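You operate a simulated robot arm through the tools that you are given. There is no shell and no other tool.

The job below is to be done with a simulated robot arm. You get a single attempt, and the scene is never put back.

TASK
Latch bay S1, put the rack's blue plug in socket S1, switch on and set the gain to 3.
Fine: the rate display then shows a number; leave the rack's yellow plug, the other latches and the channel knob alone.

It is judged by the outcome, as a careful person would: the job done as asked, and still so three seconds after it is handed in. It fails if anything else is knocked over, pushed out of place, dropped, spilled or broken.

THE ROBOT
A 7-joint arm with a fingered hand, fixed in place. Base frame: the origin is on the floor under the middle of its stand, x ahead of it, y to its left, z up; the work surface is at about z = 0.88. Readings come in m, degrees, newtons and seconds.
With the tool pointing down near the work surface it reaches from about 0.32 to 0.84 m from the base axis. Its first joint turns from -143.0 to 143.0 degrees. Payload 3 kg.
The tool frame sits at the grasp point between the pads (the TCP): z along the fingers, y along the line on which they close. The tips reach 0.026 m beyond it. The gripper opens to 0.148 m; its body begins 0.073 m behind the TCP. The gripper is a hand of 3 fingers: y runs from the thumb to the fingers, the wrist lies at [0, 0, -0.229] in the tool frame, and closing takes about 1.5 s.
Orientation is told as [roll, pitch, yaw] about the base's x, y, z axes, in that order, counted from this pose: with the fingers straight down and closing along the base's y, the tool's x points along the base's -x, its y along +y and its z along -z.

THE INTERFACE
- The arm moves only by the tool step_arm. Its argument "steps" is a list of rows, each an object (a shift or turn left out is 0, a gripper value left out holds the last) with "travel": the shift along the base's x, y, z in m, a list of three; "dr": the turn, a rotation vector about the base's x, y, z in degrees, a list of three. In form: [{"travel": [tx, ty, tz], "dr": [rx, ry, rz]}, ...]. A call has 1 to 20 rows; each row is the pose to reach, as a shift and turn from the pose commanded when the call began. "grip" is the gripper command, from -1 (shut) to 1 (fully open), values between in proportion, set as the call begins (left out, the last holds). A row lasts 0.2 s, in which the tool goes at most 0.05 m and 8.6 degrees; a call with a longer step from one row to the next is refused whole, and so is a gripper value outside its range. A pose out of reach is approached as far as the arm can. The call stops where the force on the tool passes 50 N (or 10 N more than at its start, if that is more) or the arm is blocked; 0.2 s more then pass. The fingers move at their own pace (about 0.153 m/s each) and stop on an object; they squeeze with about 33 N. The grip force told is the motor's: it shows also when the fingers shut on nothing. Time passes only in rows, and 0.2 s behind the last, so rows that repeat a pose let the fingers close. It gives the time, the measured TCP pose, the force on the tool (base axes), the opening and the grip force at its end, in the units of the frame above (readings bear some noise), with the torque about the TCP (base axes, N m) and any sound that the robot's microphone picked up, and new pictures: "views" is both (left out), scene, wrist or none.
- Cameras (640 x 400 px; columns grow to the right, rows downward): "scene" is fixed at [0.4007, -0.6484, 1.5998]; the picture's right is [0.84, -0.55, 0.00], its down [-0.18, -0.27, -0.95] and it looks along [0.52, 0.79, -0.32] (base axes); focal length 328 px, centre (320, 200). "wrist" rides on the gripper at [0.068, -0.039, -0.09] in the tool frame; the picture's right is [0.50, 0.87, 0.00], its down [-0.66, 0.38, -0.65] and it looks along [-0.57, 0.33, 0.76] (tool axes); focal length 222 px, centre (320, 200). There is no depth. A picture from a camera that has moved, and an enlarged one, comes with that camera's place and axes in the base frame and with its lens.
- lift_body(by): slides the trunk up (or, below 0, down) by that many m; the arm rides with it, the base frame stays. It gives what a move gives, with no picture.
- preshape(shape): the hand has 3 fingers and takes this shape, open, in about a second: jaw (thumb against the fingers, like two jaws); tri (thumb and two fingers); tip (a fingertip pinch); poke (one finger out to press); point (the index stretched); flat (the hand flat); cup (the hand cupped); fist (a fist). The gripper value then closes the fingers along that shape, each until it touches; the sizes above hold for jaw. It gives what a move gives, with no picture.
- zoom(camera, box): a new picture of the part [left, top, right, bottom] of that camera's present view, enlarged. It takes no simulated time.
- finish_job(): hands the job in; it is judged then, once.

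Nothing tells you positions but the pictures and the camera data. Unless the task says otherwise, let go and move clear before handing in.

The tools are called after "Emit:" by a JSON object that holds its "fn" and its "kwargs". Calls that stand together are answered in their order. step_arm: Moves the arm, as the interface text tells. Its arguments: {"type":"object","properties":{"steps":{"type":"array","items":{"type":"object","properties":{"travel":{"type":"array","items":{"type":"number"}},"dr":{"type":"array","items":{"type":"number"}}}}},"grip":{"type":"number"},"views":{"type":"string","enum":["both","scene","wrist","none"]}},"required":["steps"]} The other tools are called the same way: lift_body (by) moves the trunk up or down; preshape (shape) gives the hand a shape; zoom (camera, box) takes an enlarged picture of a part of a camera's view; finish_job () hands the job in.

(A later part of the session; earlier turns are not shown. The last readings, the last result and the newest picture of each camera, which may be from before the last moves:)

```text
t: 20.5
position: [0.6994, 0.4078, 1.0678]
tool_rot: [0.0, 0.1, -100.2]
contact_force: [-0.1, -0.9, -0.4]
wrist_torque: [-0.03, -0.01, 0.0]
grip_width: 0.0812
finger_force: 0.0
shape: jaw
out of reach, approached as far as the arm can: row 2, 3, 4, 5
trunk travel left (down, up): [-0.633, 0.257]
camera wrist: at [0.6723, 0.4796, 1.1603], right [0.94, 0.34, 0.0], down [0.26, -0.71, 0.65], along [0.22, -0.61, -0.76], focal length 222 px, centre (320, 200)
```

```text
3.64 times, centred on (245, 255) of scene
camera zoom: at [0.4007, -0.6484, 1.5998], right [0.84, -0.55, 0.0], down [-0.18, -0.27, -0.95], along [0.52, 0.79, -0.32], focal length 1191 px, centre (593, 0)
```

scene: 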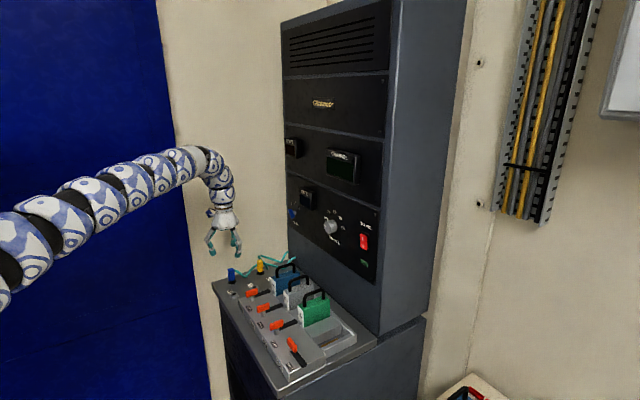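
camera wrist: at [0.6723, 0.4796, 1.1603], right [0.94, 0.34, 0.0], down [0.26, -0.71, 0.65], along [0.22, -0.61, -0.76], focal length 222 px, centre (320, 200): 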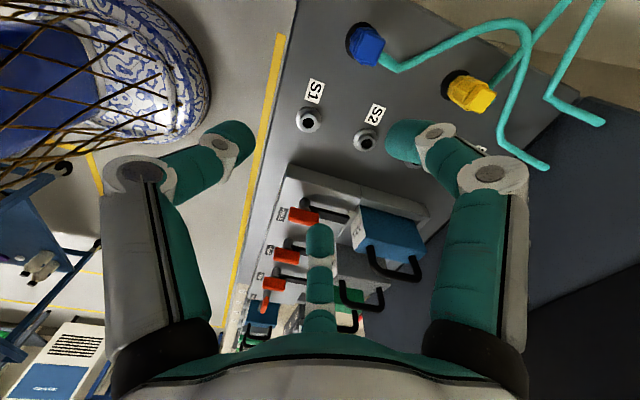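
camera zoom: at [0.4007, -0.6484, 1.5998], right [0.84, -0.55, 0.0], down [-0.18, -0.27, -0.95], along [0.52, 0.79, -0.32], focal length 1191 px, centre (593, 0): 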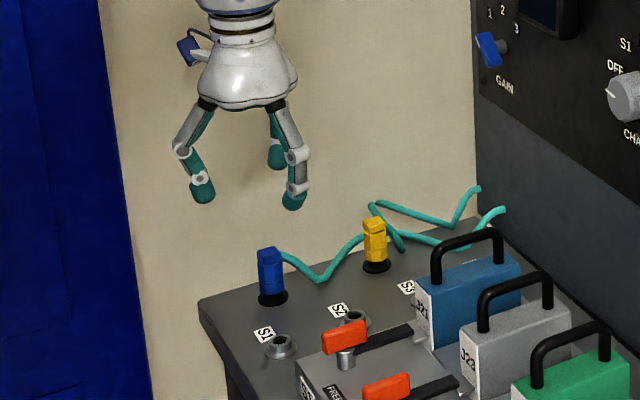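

The arm reports the plug's spot out of reach with the wrist twisted this way. The three-finger hand is symmetric, so turning +120° to yaw +20 gives the same finger layout with a more natural wrist. I'll pull back a little, turn, and then try reaching out again.

Emit:
{"fn": "step_arm", "kwargs": {"steps": [{"travel": [-0.01, -0.01, 0.01], "dr": [0, 0, 8]}, {"travel": [-0.02, -0.02, 0.03], "dr": [0, 0, 16]}, {"travel": [-0.03, -0.03, 0.05], "dr": [0, 0, 24]}, {"travel": [-0.03, -0.03, 0.07], "dr": [0, 0, 32]}, {"travel": [-0.03, -0.03, 0.08], "dr": [0, 0, 40]}, {"travel": [-0.03, -0.03, 0.08], "dr": [0, 0, 48]}, {"travel": [-0.03, -0.03, 0.08], "dr": [0, 0, 56]}, {"travel": [-0.03, -0.03, 0.08], "dr": [0, 0, 64]}, {"travel": [-0.03, -0.03, 0.08], "dr": [0, 0, 72]}, {"travel": [-0.03, -0.03, 0.08], "dr": [0, 0, 80]}, {"travel": [-0.03, -0.03, 0.08], "dr": [0, 0, 88]}, {"travel": [-0.03, -0.03, 0.08], "dr": [0, 0, 96]}, {"travel": [-0.03, -0.03, 0.08], "dr": [0, 0, 104]}, {"travel": [-0.03, -0.03, 0.08], "dr": [0, 0, 112]}, {"travel": [-0.03, -0.03, 0.08], "dr": [0, 0, 120]}], "views": "none"}}

Emit:
{"fn": "step_arm", "kwargs": {"steps": [{"travel": [0, 0, 0]}]}}

```text
t: 23.7
position: [0.6638, 0.3742, 1.1478]
tool_rot: [0.0, 0.0, 20.1]
contact_force: [0.3, 0.5, -1.3]
wrist_torque: [-0.02, 0.03, -0.03]
grip_width: 0.0818
finger_force: 0.1
shape: jaw
trunk travel left (down, up): [-0.633, 0.257]
```

```text
t: 24.1
position: [0.664, 0.3745, 1.1486]
tool_rot: [0.0, 0.0, 20.1]
contact_force: [0.9, 0.0, -0.6]
wrist_torque: [-0.01, 0.0, 0.0]
grip_width: 0.0814
finger_force: 0.0
shape: jaw
trunk travel left (down, up): [-0.633, 0.257]
camera wrist: at [0.6144, 0.3143, 1.2395], right [-0.77, 0.64, 0.0], down [0.49, 0.58, 0.65], along [0.42, 0.5, -0.76], focal length 222 px, centre (320, 200)
```

scene: 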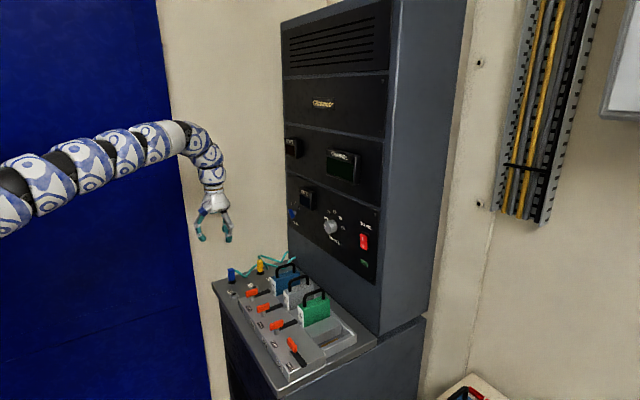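
wrist: 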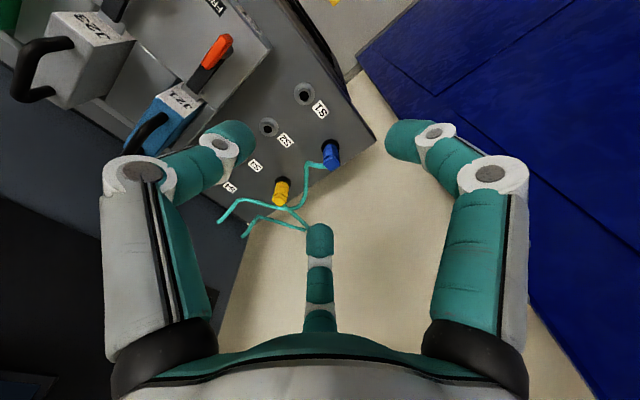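

The arm posture has changed, and the blue plug now shows near the centre of the wrist view. I'll try moving above it.

Emit:
{"fn": "step_arm", "kwargs": {"steps": [{"travel": [0.014, 0.024, 0]}, {"travel": [0.027, 0.048, 0]}, {"travel": [0.041, 0.072, -0.02]}, {"travel": [0.0545, 0.0955, -0.05]}, {"travel": [0.0545, 0.0955, -0.08]}]}}

Emit:
{"fn": "zoom", "kwargs": {"camera": "wrist", "box": [220, 100, 420, 240]}}

```text
t: 25.3
position: [0.6757, 0.4312, 1.0703]
tool_rot: [-0.1, 0.2, 19.7]
contact_force: [0.4, 0.2, -1.5]
wrist_torque: [0.02, 0.05, 0.01]
grip_width: 0.0814
finger_force: 0.1
shape: jaw
out of reach, approached as far as the arm can: row 3, 4, 5
trunk travel left (down, up): [-0.633, 0.257]
camera wrist: at [0.6267, 0.3707, 1.1615], right [-0.77, 0.64, 0.0], down [0.49, 0.58, 0.65], along [0.42, 0.5, -0.76], focal length 222 px, centre (320, 200)
```

scene: 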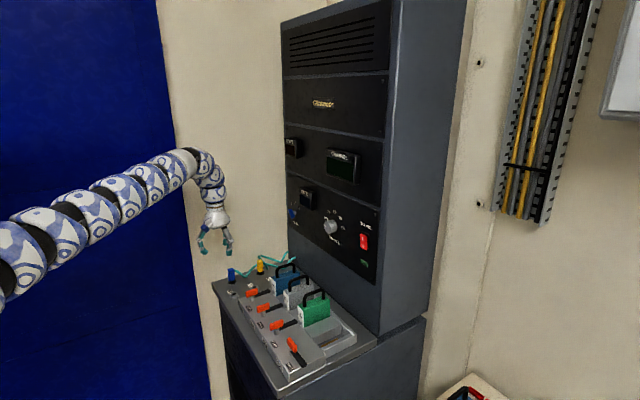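
wrist: 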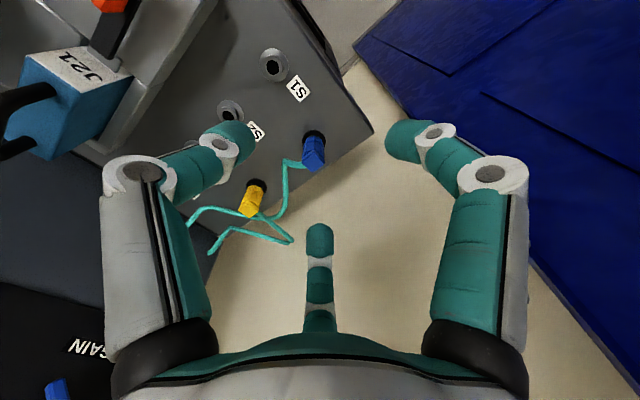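

```text
2.86 times, centred on (320, 170) of wrist
camera zoom: at [0.6267, 0.3707, 1.1615], right [-0.77, 0.64, 0.0], down [0.49, 0.58, 0.65], along [0.42, 0.5, -0.76], focal length 635 px, centre (320, 286)
```

zoom: 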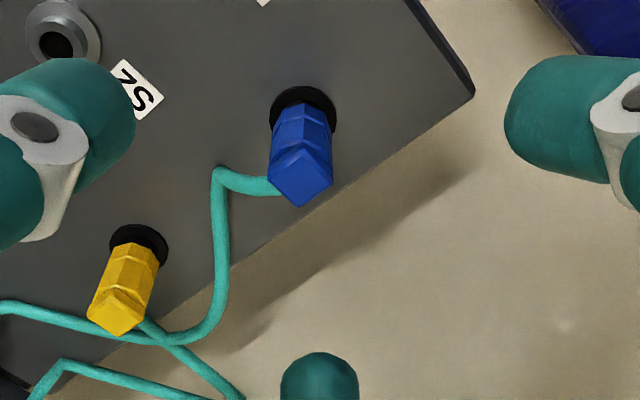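

Reach is limited along this heading: it stops at about 0.80 m radius with a vertical tool. Tilting the hand about 18° so the fingers point outward moves the wrist back and should gain enough. I'll tilt and move over the plug while staying high.

Emit:
{"fn": "step_arm", "kwargs": {"steps": [{"travel": [0, 0, 0.005], "dr": [4.3, -4.15, 0]}, {"travel": [0, 0, 0.01], "dr": [8.7, -8.3, 0]}, {"travel": [0.01, 0.01, 0.01], "dr": [13, -12.5, 0]}, {"travel": [0.025, 0.022, 0.005], "dr": [13, -12.5, 0]}, {"travel": [0.0428, 0.0388, 0], "dr": [13, -12.5, 0]}]}}

Emit:
{"fn": "zoom", "kwargs": {"camera": "wrist", "box": [220, 100, 420, 240]}}

```text
t: 26.5
position: [0.7162, 0.473, 1.0698]
tool_rot: [8.1, -16.0, 18.9]
contact_force: [-0.2, 0.2, -0.2]
wrist_torque: [-0.02, -0.03, 0.0]
grip_width: 0.0814
finger_force: 0.1
shape: jaw
trunk travel left (down, up): [-0.633, 0.257]
camera wrist: at [0.6495, 0.3948, 1.1337], right [-0.76, 0.64, -0.02], down [0.32, 0.41, 0.85], along [0.56, 0.65, -0.52], focal length 222 px, centre (320, 200)
```

scene: 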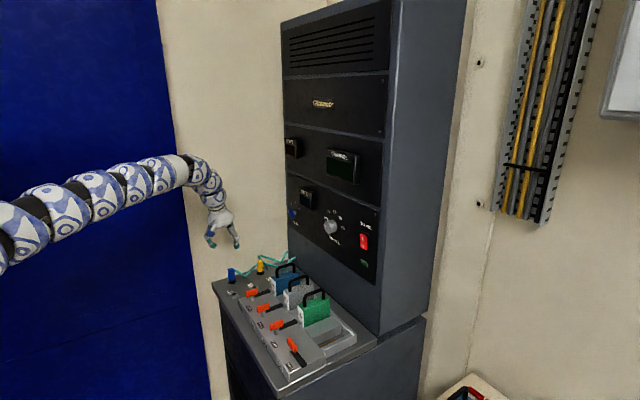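
wrist: 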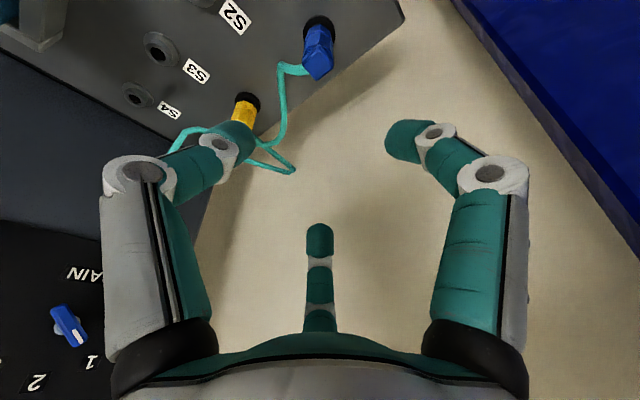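

```text
2.86 times, centred on (320, 170) of wrist
camera zoom: at [0.6495, 0.3948, 1.1337], right [-0.76, 0.64, -0.02], down [0.32, 0.41, 0.85], along [0.56, 0.65, -0.52], focal length 635 px, centre (320, 286)
```

zoom: 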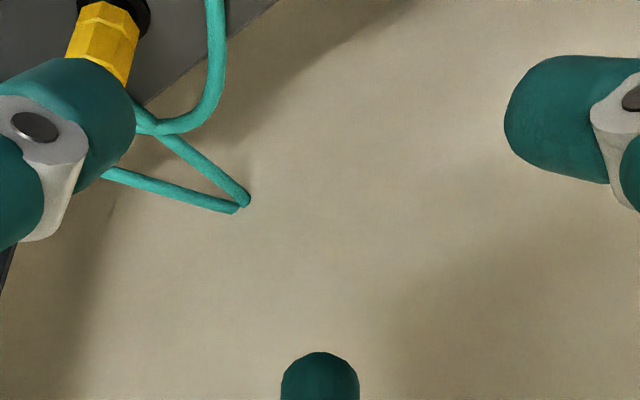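

The tilt works: the hand is at (0.716, 0.473, 1.07) without a reach complaint. I'll zoom in on the plug from this view to align exactly and see where the cable exits.

Emit:
{"fn": "zoom", "kwargs": {"camera": "wrist", "box": [260, 0, 380, 90]}}

Emit:
{"fn": "zoom", "kwargs": {"camera": "scene", "box": [200, 210, 280, 300]}}

```text
4.44 times, centred on (320, 45) of wrist
camera zoom: at [0.6495, 0.3948, 1.1337], right [-0.76, 0.64, -0.02], down [0.32, 0.41, 0.85], along [0.56, 0.65, -0.52], focal length 987 px, centre (320, 889)
```

zoom: 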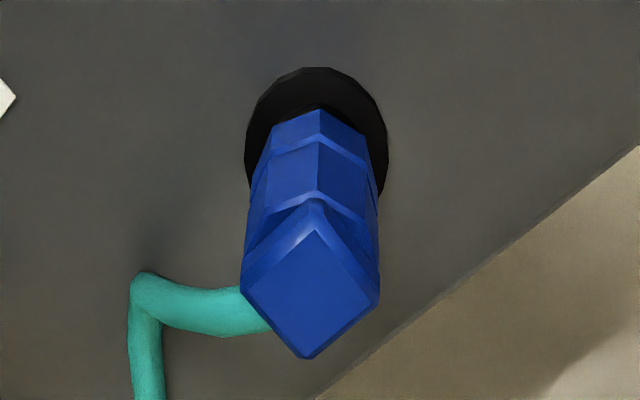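

```text
4.44 times, centred on (240, 255) of scene
camera zoom: at [0.4007, -0.6484, 1.5998], right [0.84, -0.55, 0.0], down [-0.18, -0.27, -0.95], along [0.52, 0.79, -0.32], focal length 1456 px, centre (676, -44)
```

zoom: 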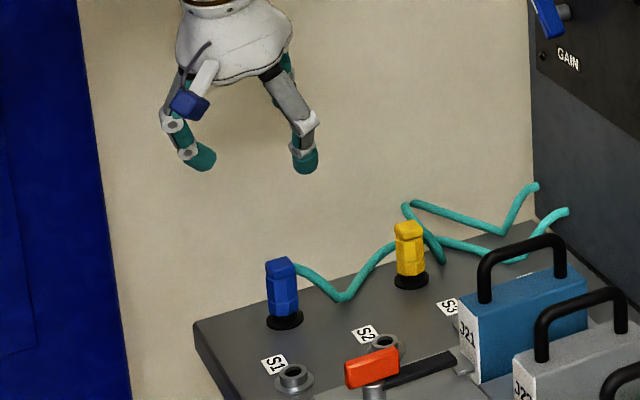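

The plug refines to about (0.7205, 0.4695), with base near z 0.878 and top near 0.933. Its cable exits on the +x face between two fingers, which is good. I'll lower to z≈0.98 and check.

Emit:
{"fn": "step_arm", "kwargs": {"steps": [{"travel": [0.002, -0.001, -0.03]}, {"travel": [0.003, -0.002, -0.06]}, {"travel": [0.003, -0.002, -0.085]}, {"travel": [0.003, -0.002, -0.085]}]}}

Emit:
{"fn": "zoom", "kwargs": {"camera": "wrist", "box": [230, 80, 410, 220]}}

Emit:
{"fn": "zoom", "kwargs": {"camera": "scene", "box": [200, 220, 280, 310]}}

```text
t: 27.5
position: [0.7185, 0.4674, 0.9863]
tool_rot: [8.1, -16.2, 18.8]
contact_force: [-1.0, -0.1, -0.5]
wrist_torque: [0.03, 0.02, 0.01]
grip_width: 0.0813
finger_force: 0.0
shape: jaw
trunk travel left (down, up): [-0.633, 0.257]
camera wrist: at [0.652, 0.3897, 1.0493], right [-0.76, 0.65, -0.02], down [0.32, 0.41, 0.86], along [0.56, 0.65, -0.52], focal length 222 px, centre (320, 200)
```

scene: 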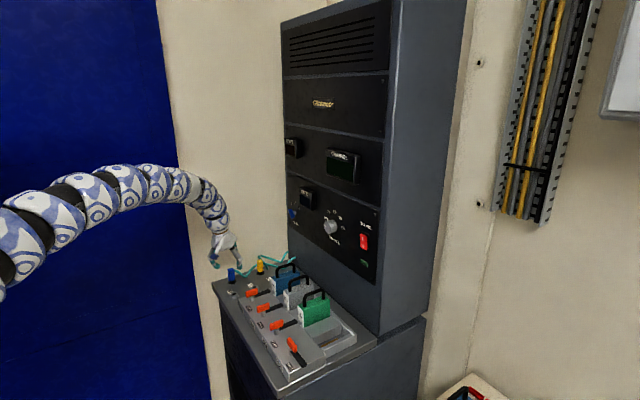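
wrist: 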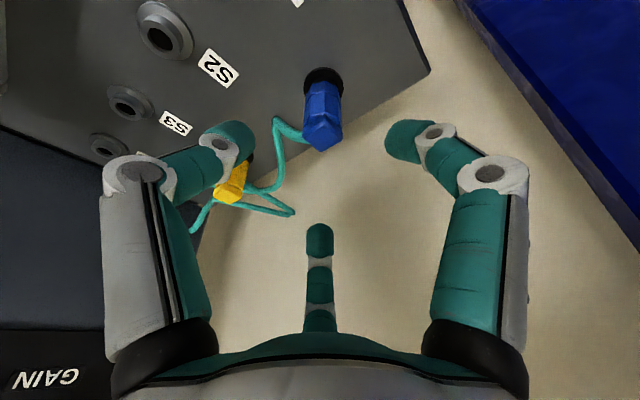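

```text
2.86 times, centred on (320, 150) of wrist
camera zoom: at [0.652, 0.3897, 1.0493], right [-0.76, 0.65, -0.02], down [0.32, 0.41, 0.86], along [0.56, 0.65, -0.52], focal length 635 px, centre (320, 343)
```

zoom: 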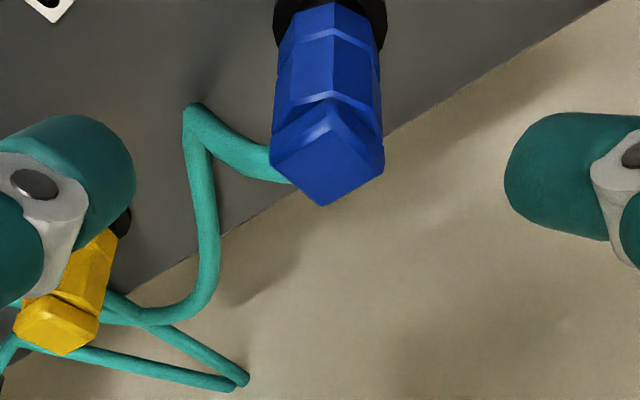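

```text
4.44 times, centred on (240, 265) of scene
camera zoom: at [0.4007, -0.6484, 1.5998], right [0.84, -0.55, 0.0], down [-0.18, -0.27, -0.95], along [0.52, 0.79, -0.32], focal length 1456 px, centre (676, -89)
```

zoom: 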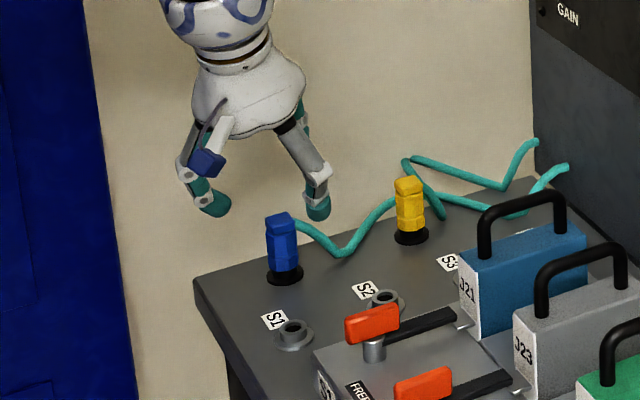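

The plug top is at about (0.7215, 0.4705, 0.930), almost directly below the TCP. I'll lower around it to TCP z≈0.918.

Emit:
{"fn": "step_arm", "kwargs": {"steps": [{"travel": [0.001, 0.001, -0.02]}, {"travel": [0.002, 0.002, -0.04]}, {"travel": [0.002, 0.002, -0.055]}, {"travel": [0.002, 0.002, -0.067]}, {"travel": [0.002, 0.002, -0.067]}]}}

Emit:
{"fn": "zoom", "kwargs": {"camera": "wrist", "box": [230, 100, 410, 240]}}

Emit:
{"fn": "zoom", "kwargs": {"camera": "scene", "box": [200, 220, 280, 310]}}

```text
t: 28.7
position: [0.7207, 0.47, 0.9193]
tool_rot: [8.2, -16.2, 18.7]
contact_force: [0.6, -0.3, -0.6]
wrist_torque: [0.02, 0.0, -0.01]
grip_width: 0.0814
finger_force: 0.1
shape: jaw
trunk travel left (down, up): [-0.633, 0.257]
camera wrist: at [0.6548, 0.3924, 0.9816], right [-0.76, 0.65, -0.02], down [0.32, 0.41, 0.86], along [0.56, 0.65, -0.52], focal length 222 px, centre (320, 200)
```

scene: 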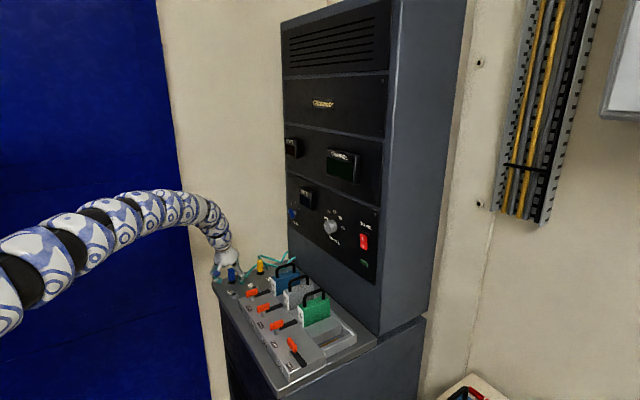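
wrist: 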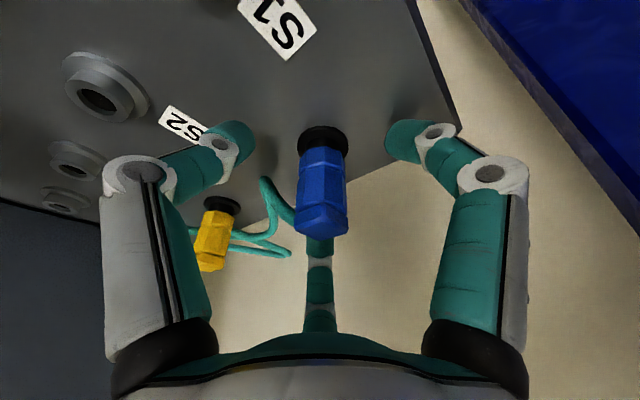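

```text
2.86 times, centred on (320, 170) of wrist
camera zoom: at [0.6548, 0.3924, 0.9816], right [-0.76, 0.65, -0.02], down [0.32, 0.41, 0.86], along [0.56, 0.65, -0.52], focal length 635 px, centre (320, 286)
```

zoom: 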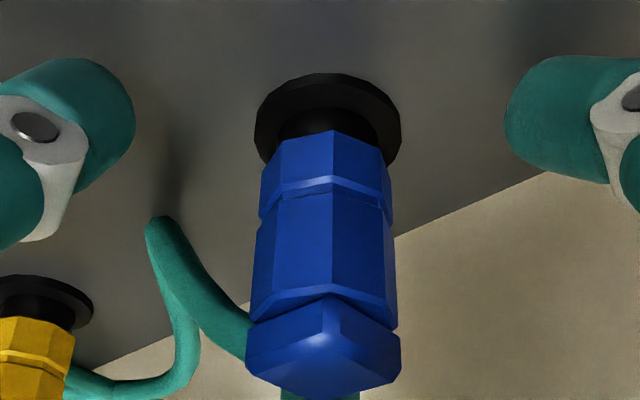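

```text
4.44 times, centred on (240, 265) of scene
camera zoom: at [0.4007, -0.6484, 1.5998], right [0.84, -0.55, 0.0], down [-0.18, -0.27, -0.95], along [0.52, 0.79, -0.32], focal length 1456 px, centre (676, -89)
```

zoom: 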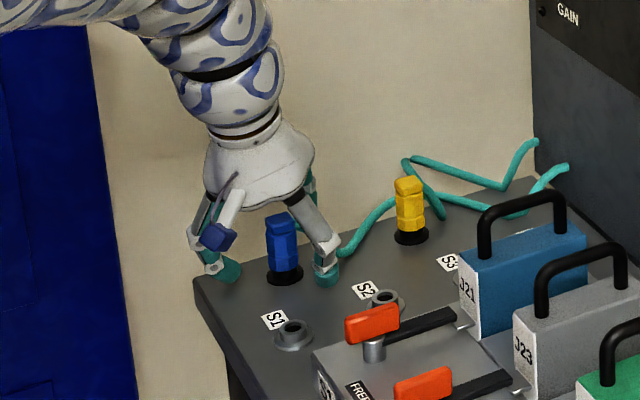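

The plug is centred between the three fingers, with the cable in the gap. Closing the hand on it now.

Emit:
{"fn": "step_arm", "kwargs": {"steps": [{"travel": [0, 0, 0]}, {"travel": [0, 0, 0]}, {"travel": [0, 0, 0]}, {"travel": [0, 0, 0]}, {"travel": [0, 0, 0]}, {"travel": [0, 0, 0]}], "grip": -1}}

Emit:
{"fn": "zoom", "kwargs": {"camera": "wrist", "box": [230, 100, 410, 240]}}

Emit:
{"fn": "zoom", "kwargs": {"camera": "scene", "box": [200, 220, 280, 310]}}

```text
t: 30.1
position: [0.7211, 0.4694, 0.9194]
tool_rot: [8.2, -16.1, 18.8]
contact_force: [0.4, -1.1, 1.7]
wrist_torque: [-0.08, 0.05, 0.04]
grip_width: 0.0204
finger_force: 33.4
shape: jaw
trunk travel left (down, up): [-0.633, 0.257]
camera wrist: at [0.6546, 0.3924, 0.9817], right [-0.76, 0.65, -0.02], down [0.32, 0.41, 0.86], along [0.56, 0.65, -0.52], focal length 222 px, centre (320, 200)
```

scene: 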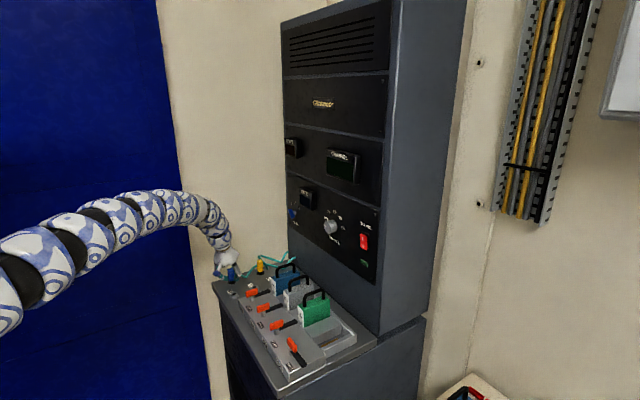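
wrist: 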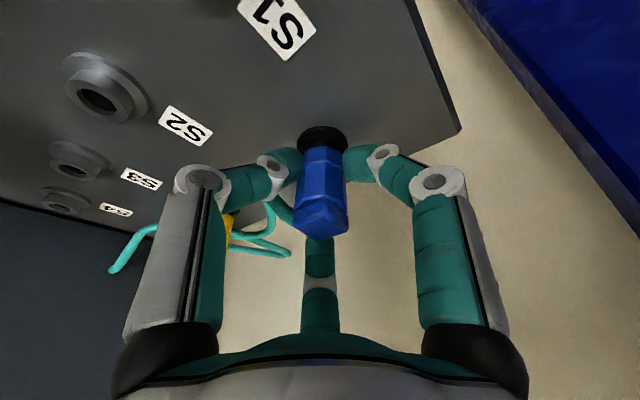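

```text
2.86 times, centred on (320, 170) of wrist
camera zoom: at [0.6546, 0.3924, 0.9817], right [-0.76, 0.65, -0.02], down [0.32, 0.41, 0.86], along [0.56, 0.65, -0.52], focal length 635 px, centre (320, 286)
```

zoom: 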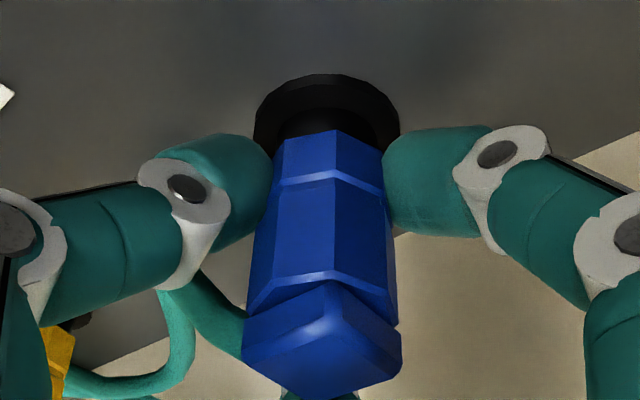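

```text
4.44 times, centred on (240, 265) of scene
camera zoom: at [0.4007, -0.6484, 1.5998], right [0.84, -0.55, 0.0], down [-0.18, -0.27, -0.95], along [0.52, 0.79, -0.32], focal length 1456 px, centre (676, -89)
```

zoom: 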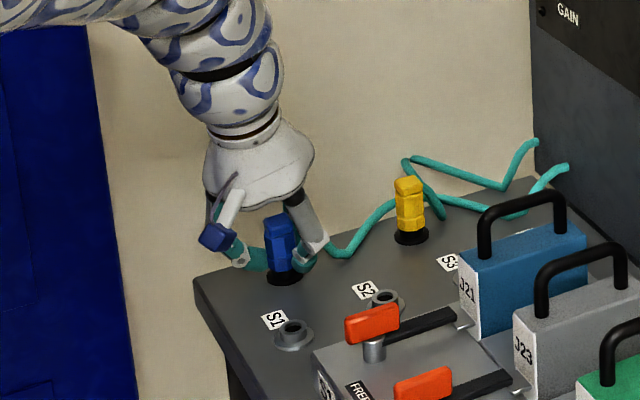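

The plug is gripped (opening 0.020 m, 33 N). I'll pull it straight up.

Emit:
{"fn": "step_arm", "kwargs": {"steps": [{"travel": [0, 0, 0.008]}, {"travel": [0, 0, 0.016]}, {"travel": [0, 0, 0.026]}, {"travel": [0, 0, 0.038]}, {"travel": [0, 0, 0.05]}, {"travel": [0, 0, 0.062]}]}}

Emit:
{"fn": "zoom", "kwargs": {"camera": "wrist", "box": [230, 100, 410, 240]}}

Emit:
{"fn": "zoom", "kwargs": {"camera": "scene", "box": [200, 210, 280, 300]}}

```text
t: 31.5
position: [0.7228, 0.4701, 0.9821]
tool_rot: [8.3, -16.2, 18.8]
contact_force: [0.4, 0.2, -0.7]
wrist_torque: [0.0, -0.03, 0.0]
grip_width: 0.0202
finger_force: 33.3
shape: jaw
trunk travel left (down, up): [-0.633, 0.257]
camera wrist: at [0.6553, 0.3922, 1.0442], right [-0.76, 0.65, -0.02], down [0.32, 0.41, 0.86], along [0.56, 0.65, -0.52], focal length 222 px, centre (320, 200)
```

scene: 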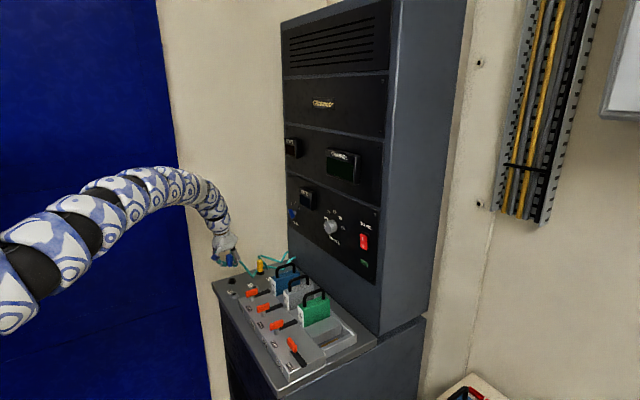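
wrist: 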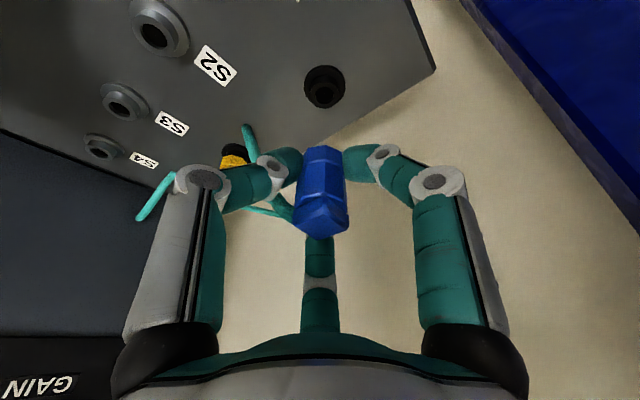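

```text
2.86 times, centred on (320, 170) of wrist
camera zoom: at [0.6553, 0.3922, 1.0442], right [-0.76, 0.65, -0.02], down [0.32, 0.41, 0.86], along [0.56, 0.65, -0.52], focal length 635 px, centre (320, 286)
```

zoom: 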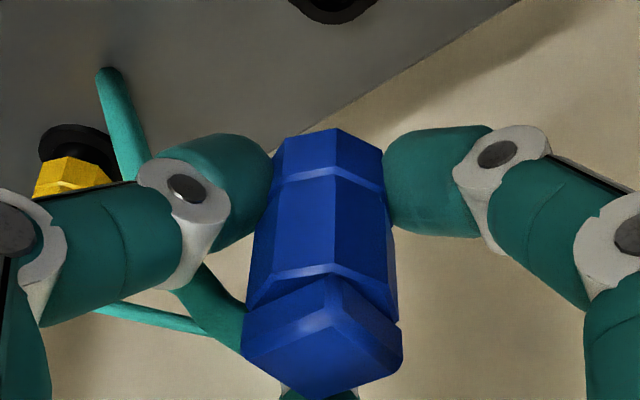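

```text
4.44 times, centred on (240, 255) of scene
camera zoom: at [0.4007, -0.6484, 1.5998], right [0.84, -0.55, 0.0], down [-0.18, -0.27, -0.95], along [0.52, 0.79, -0.32], focal length 1456 px, centre (676, -44)
```

zoom: 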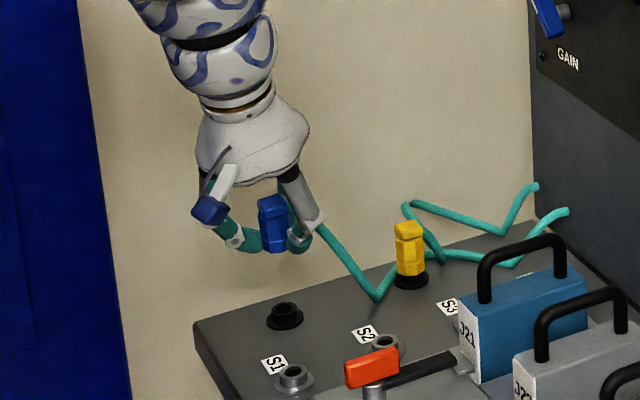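

The plug is free and hangs vertically, and the empty black park socket has the same form as S1. I'll measure the offset from the park hole to the S1 hole at high zoom.

Emit:
{"fn": "zoom", "kwargs": {"camera": "scene", "box": [225, 265, 285, 305]}}

Emit:
{"fn": "zoom", "kwargs": {"camera": "scene", "box": [215, 235, 265, 270]}}

Emit:
{"fn": "zoom", "kwargs": {"camera": "wrist", "box": [60, 0, 380, 200]}}

```text
10.00 times, centred on (255, 285) of scene
camera zoom: at [0.4007, -0.6484, 1.5998], right [0.84, -0.55, 0.0], down [-0.18, -0.27, -0.95], along [0.52, 0.79, -0.32], focal length 3276 px, centre (970, -650)
```

zoom: 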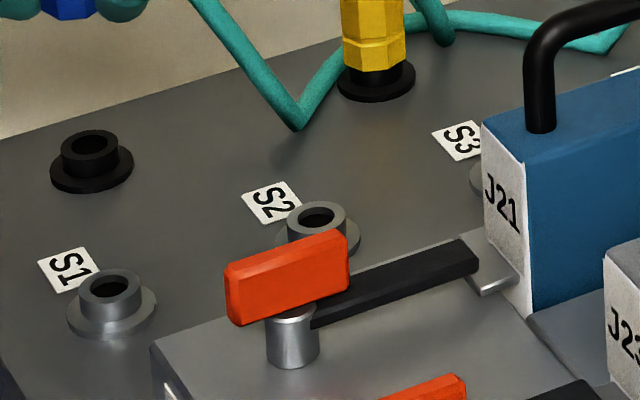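

```text
11.43 times, centred on (240, 252) of scene
camera zoom: at [0.4007, -0.6484, 1.5998], right [0.84, -0.55, 0.0], down [-0.18, -0.27, -0.95], along [0.52, 0.79, -0.32], focal length 3744 px, centre (1234, -400)
```

zoom: 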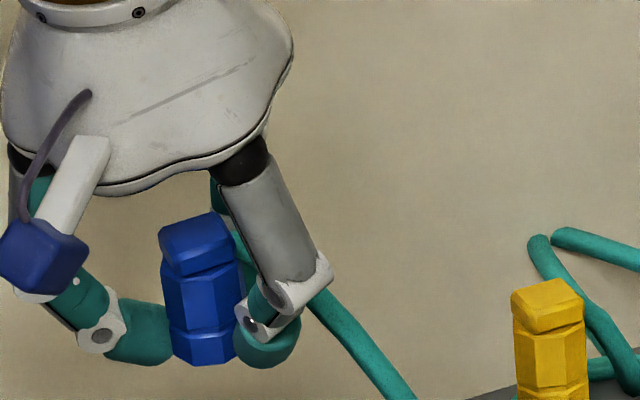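

```text
2.00 times, centred on (220, 100) of wrist
camera zoom: at [0.6553, 0.3922, 1.0442], right [-0.76, 0.65, -0.02], down [0.32, 0.41, 0.86], along [0.56, 0.65, -0.52], focal length 444 px, centre (520, 400)
```

zoom: 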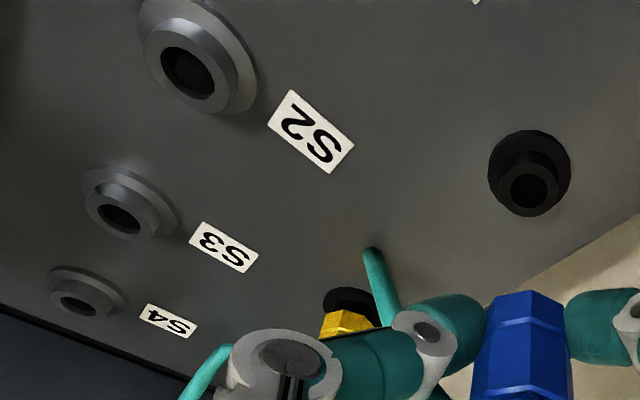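

The offset from the park hole to the S1 hole measures about (-0.0245, -0.095), at equal height. I'll carry the plug at this height to above S1 and check the alignment.

Emit:
{"fn": "step_arm", "kwargs": {"steps": [{"travel": [-0.006, -0.024, 0.0]}, {"travel": [-0.012, -0.048, 0.0]}, {"travel": [-0.018, -0.072, 0]}, {"travel": [-0.0245, -0.095, 0]}, {"travel": [-0.0245, -0.095, -0.02]}, {"travel": [-0.0245, -0.095, -0.02]}]}}

Emit:
{"fn": "zoom", "kwargs": {"camera": "scene", "box": [215, 255, 275, 305]}}

Emit:
{"fn": "zoom", "kwargs": {"camera": "wrist", "box": [230, 60, 410, 220]}}

```text
t: 32.9
position: [0.6963, 0.3739, 0.9619]
tool_rot: [8.1, -16.2, 18.8]
contact_force: [-0.5, -0.5, 0.2]
wrist_torque: [-0.02, -0.01, -0.01]
grip_width: 0.02
finger_force: 33.2
shape: jaw
trunk travel left (down, up): [-0.633, 0.257]
camera wrist: at [0.6297, 0.296, 1.0247], right [-0.76, 0.65, -0.02], down [0.32, 0.41, 0.86], along [0.56, 0.65, -0.52], focal length 222 px, centre (320, 200)
```

scene: 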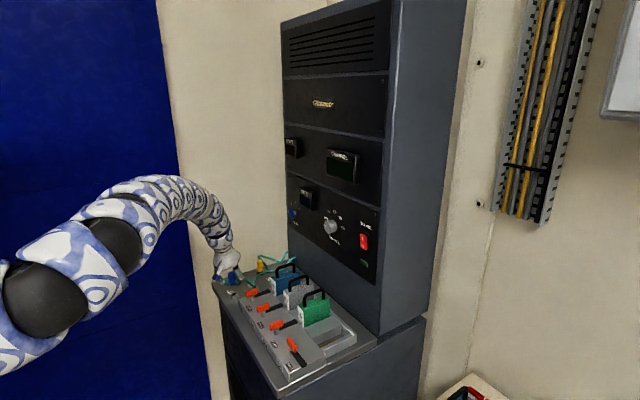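
wrist: 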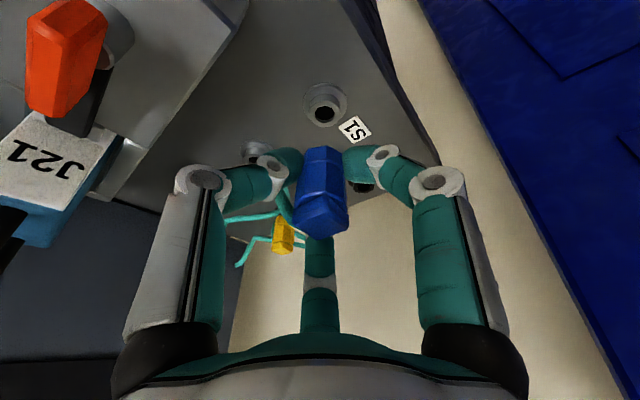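

```text
8.00 times, centred on (245, 280) of scene
camera zoom: at [0.4007, -0.6484, 1.5998], right [0.84, -0.55, 0.0], down [-0.18, -0.27, -0.95], along [0.52, 0.79, -0.32], focal length 2621 px, centre (920, -440)
```

zoom: 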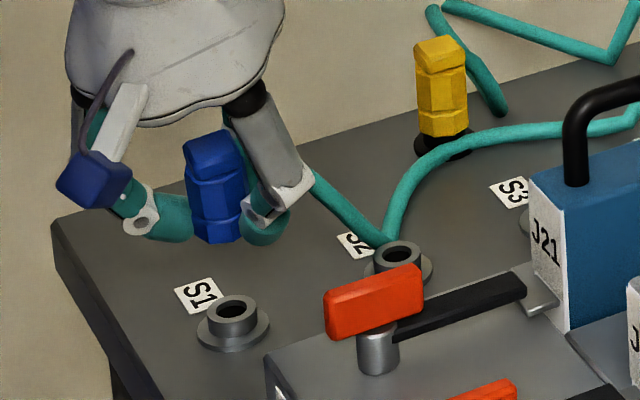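

```text
2.50 times, centred on (320, 140) of wrist
camera zoom: at [0.6297, 0.296, 1.0247], right [-0.76, 0.65, -0.02], down [0.32, 0.41, 0.86], along [0.56, 0.65, -0.52], focal length 555 px, centre (320, 350)
```

zoom: 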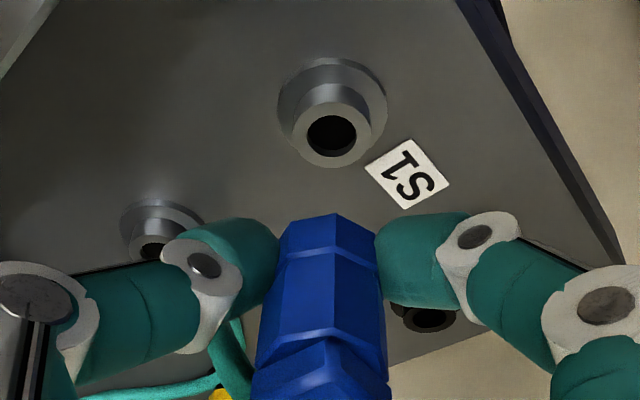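

The plug hangs right above S1. I'll zoom tightly in both views to correct the last couple of millimetres before lowering.

Emit:
{"fn": "zoom", "kwargs": {"camera": "scene", "box": [228, 266, 258, 302]}}

Emit:
{"fn": "zoom", "kwargs": {"camera": "wrist", "box": [280, 70, 370, 150]}}

```text
11.11 times, centred on (243, 284) of scene
camera zoom: at [0.4007, -0.6484, 1.5998], right [0.84, -0.55, 0.0], down [-0.18, -0.27, -0.95], along [0.52, 0.79, -0.32], focal length 3640 px, centre (1176, -733)
```

zoom: 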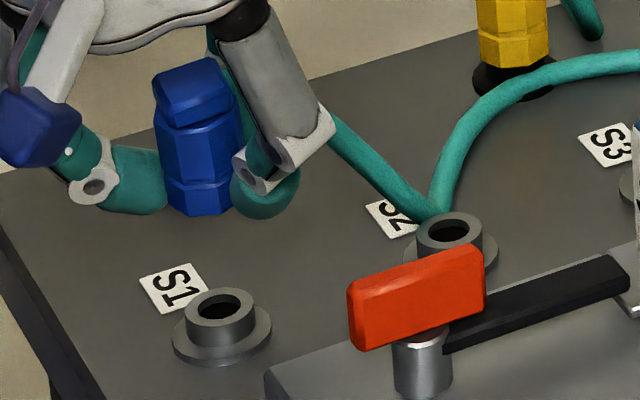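

```text
5.00 times, centred on (325, 110) of wrist
camera zoom: at [0.6297, 0.296, 1.0247], right [-0.76, 0.65, -0.02], down [0.32, 0.41, 0.86], along [0.56, 0.65, -0.52], focal length 1111 px, centre (295, 650)
```

zoom: 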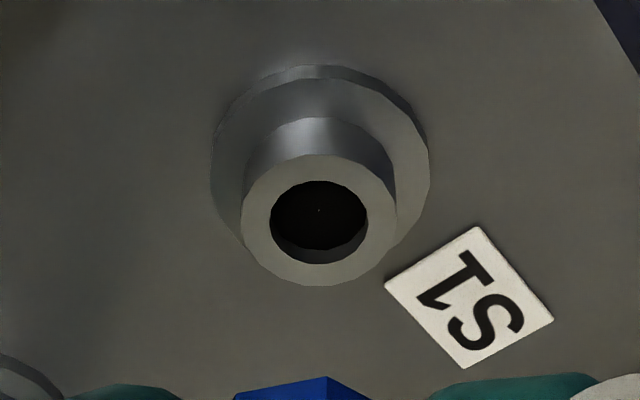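

Alignment is within about 2 mm. I'll lower another 15 mm, so the plug bottom is just above the socket, and compare again.

Emit:
{"fn": "step_arm", "kwargs": {"steps": [{"travel": [0.001, 0, -0.008]}, {"travel": [0.001, 0, -0.015]}, {"travel": [0.001, 0, -0.015]}]}}

Emit:
{"fn": "zoom", "kwargs": {"camera": "scene", "box": [228, 266, 258, 302]}}

Emit:
{"fn": "zoom", "kwargs": {"camera": "wrist", "box": [260, 100, 380, 200]}}

```text
t: 33.7
position: [0.6969, 0.3744, 0.9472]
tool_rot: [8.2, -16.1, 18.8]
contact_force: [0.6, 0.3, -0.9]
wrist_torque: [0.01, 0.0, 0.01]
grip_width: 0.0201
finger_force: 33.2
shape: jaw
trunk travel left (down, up): [-0.633, 0.257]
camera wrist: at [0.6308, 0.2973, 1.0103], right [-0.76, 0.65, -0.02], down [0.32, 0.41, 0.86], along [0.56, 0.65, -0.52], focal length 222 px, centre (320, 200)
```

scene: 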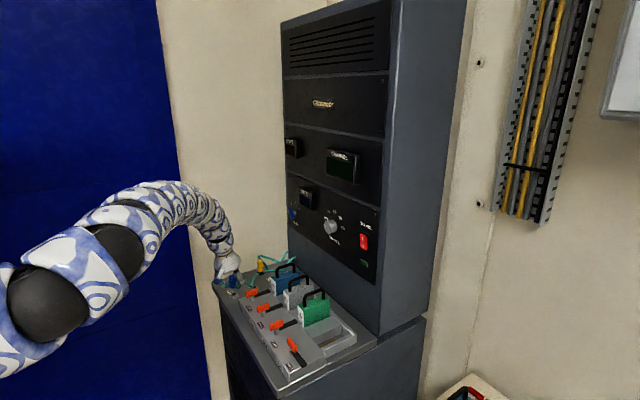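
wrist: 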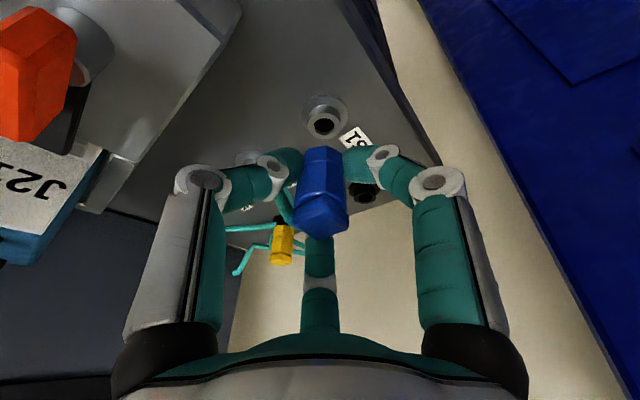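

```text
11.11 times, centred on (243, 284) of scene
camera zoom: at [0.4007, -0.6484, 1.5998], right [0.84, -0.55, 0.0], down [-0.18, -0.27, -0.95], along [0.52, 0.79, -0.32], focal length 3640 px, centre (1176, -733)
```

zoom: 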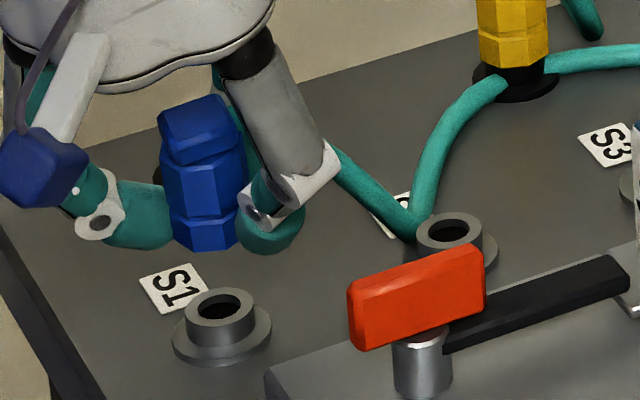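

```text
4.00 times, centred on (320, 150) of wrist
camera zoom: at [0.6308, 0.2973, 1.0103], right [-0.76, 0.65, -0.02], down [0.32, 0.41, 0.86], along [0.56, 0.65, -0.52], focal length 888 px, centre (320, 400)
```

zoom: 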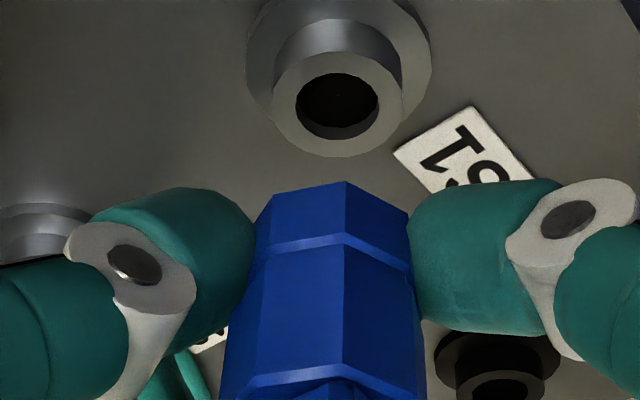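

Both views now agree to about 1 mm. I'll shift +1 mm in x and lower slowly, watching the force.

Emit:
{"fn": "step_arm", "kwargs": {"steps": [{"travel": [0.001, 0, -0.006]}, {"travel": [0.001, 0, -0.012]}, {"travel": [0.001, 0, -0.018]}, {"travel": [0.001, 0, -0.018]}]}}

Emit:
{"fn": "zoom", "kwargs": {"camera": "scene", "box": [228, 266, 258, 302]}}

Emit:
{"fn": "zoom", "kwargs": {"camera": "wrist", "box": [260, 100, 380, 200]}}

```text
t: 34.7
position: [0.6987, 0.3761, 0.9292]
tool_rot: [8.2, -16.2, 18.9]
contact_force: [0.6, 0.3, 0.7]
wrist_torque: [0.01, -0.02, 0.01]
grip_width: 0.02
finger_force: 33.0
shape: jaw
trunk travel left (down, up): [-0.633, 0.257]
camera wrist: at [0.6326, 0.2978, 0.9914], right [-0.76, 0.65, -0.02], down [0.32, 0.41, 0.86], along [0.56, 0.65, -0.52], focal length 222 px, centre (320, 200)
```

scene: 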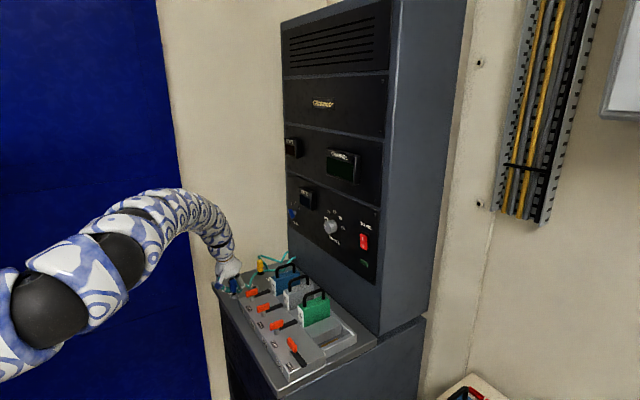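
wrist: 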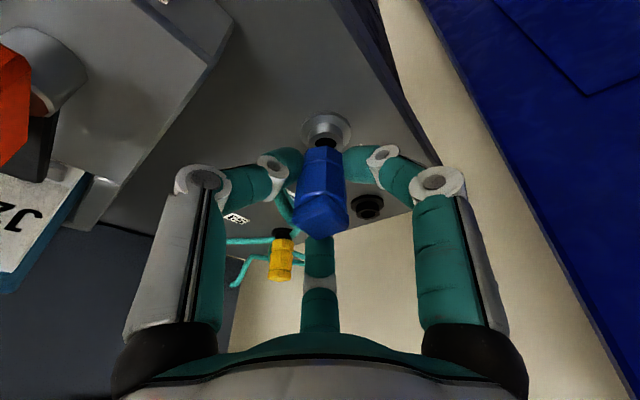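

```text
11.11 times, centred on (243, 284) of scene
camera zoom: at [0.4007, -0.6484, 1.5998], right [0.84, -0.55, 0.0], down [-0.18, -0.27, -0.95], along [0.52, 0.79, -0.32], focal length 3640 px, centre (1176, -733)
```

zoom: 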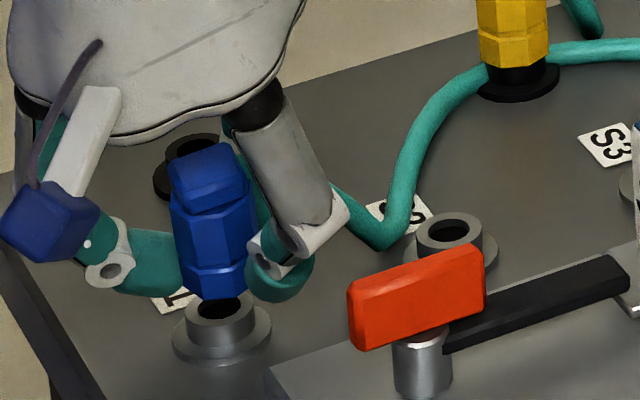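

```text
4.00 times, centred on (320, 150) of wrist
camera zoom: at [0.6326, 0.2978, 0.9914], right [-0.76, 0.65, -0.02], down [0.32, 0.41, 0.86], along [0.56, 0.65, -0.52], focal length 888 px, centre (320, 400)
```

zoom: 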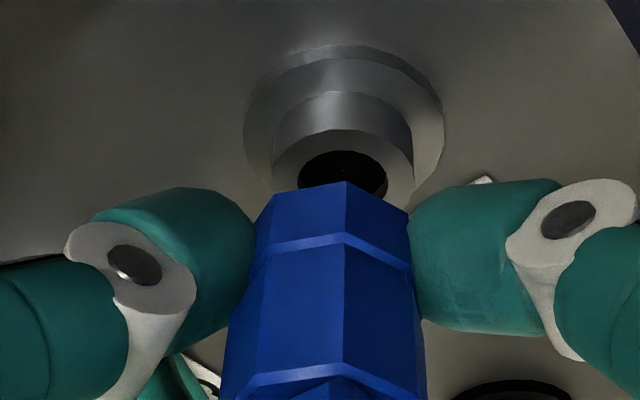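

The plug bottom is about 10 mm above the socket neck and aligned within about 1 mm. I'll make a small sideways correction and lower the last 10 mm gently.

Emit:
{"fn": "step_arm", "kwargs": {"steps": [{"travel": [-0.001, 0, -0.002]}, {"travel": [-0.001, 0, -0.004]}, {"travel": [-0.001, 0, -0.006]}, {"travel": [-0.001, 0, -0.008]}, {"travel": [-0.001, 0, -0.0095]}, {"travel": [-0.001, 0, -0.0095]}]}}

Emit:
{"fn": "zoom", "kwargs": {"camera": "scene", "box": [228, 266, 258, 302]}}

Emit:
{"fn": "zoom", "kwargs": {"camera": "wrist", "box": [260, 100, 380, 200]}}

```text
t: 36.1
position: [0.6966, 0.3753, 0.9191]
tool_rot: [8.0, -16.1, 18.8]
contact_force: [-3.6, -3.7, 4.2]
wrist_torque: [-0.14, 0.13, 0.0]
grip_width: 0.0205
finger_force: 33.4
shape: jaw
trunk travel left (down, up): [-0.633, 0.257]
camera wrist: at [0.6307, 0.2979, 0.9818], right [-0.76, 0.65, -0.02], down [0.32, 0.41, 0.86], along [0.56, 0.65, -0.52], focal length 222 px, centre (320, 200)
```

scene: 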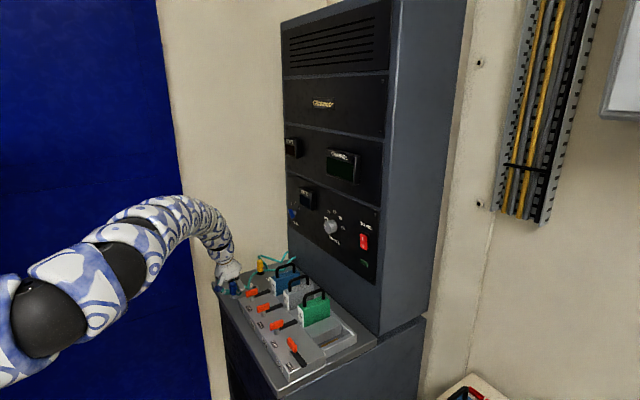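
wrist: 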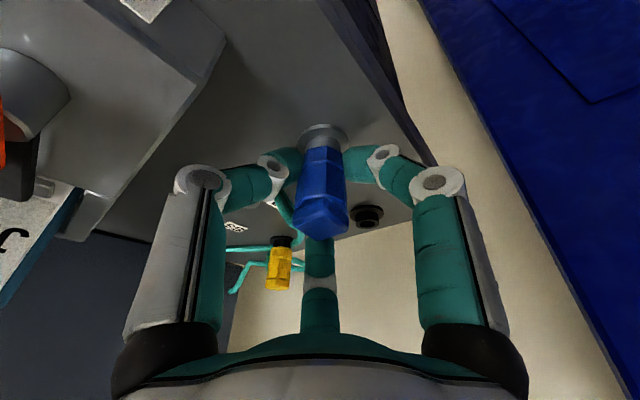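

```text
11.11 times, centred on (243, 284) of scene
camera zoom: at [0.4007, -0.6484, 1.5998], right [0.84, -0.55, 0.0], down [-0.18, -0.27, -0.95], along [0.52, 0.79, -0.32], focal length 3640 px, centre (1176, -733)
```

zoom: 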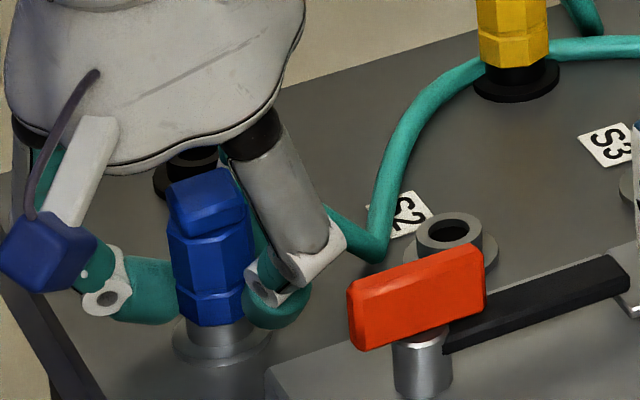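

```text
4.00 times, centred on (320, 150) of wrist
camera zoom: at [0.6307, 0.2979, 0.9818], right [-0.76, 0.65, -0.02], down [0.32, 0.41, 0.86], along [0.56, 0.65, -0.52], focal length 888 px, centre (320, 400)
```

zoom: 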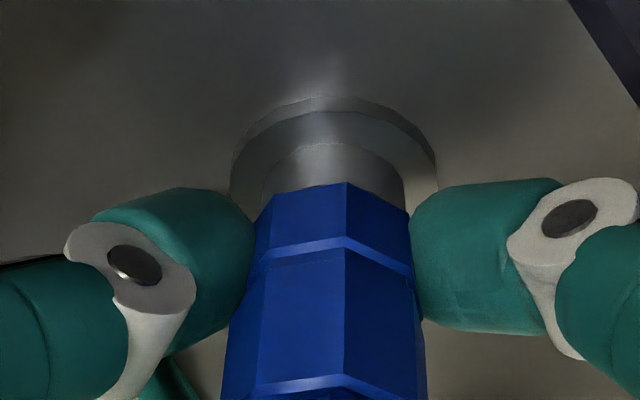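

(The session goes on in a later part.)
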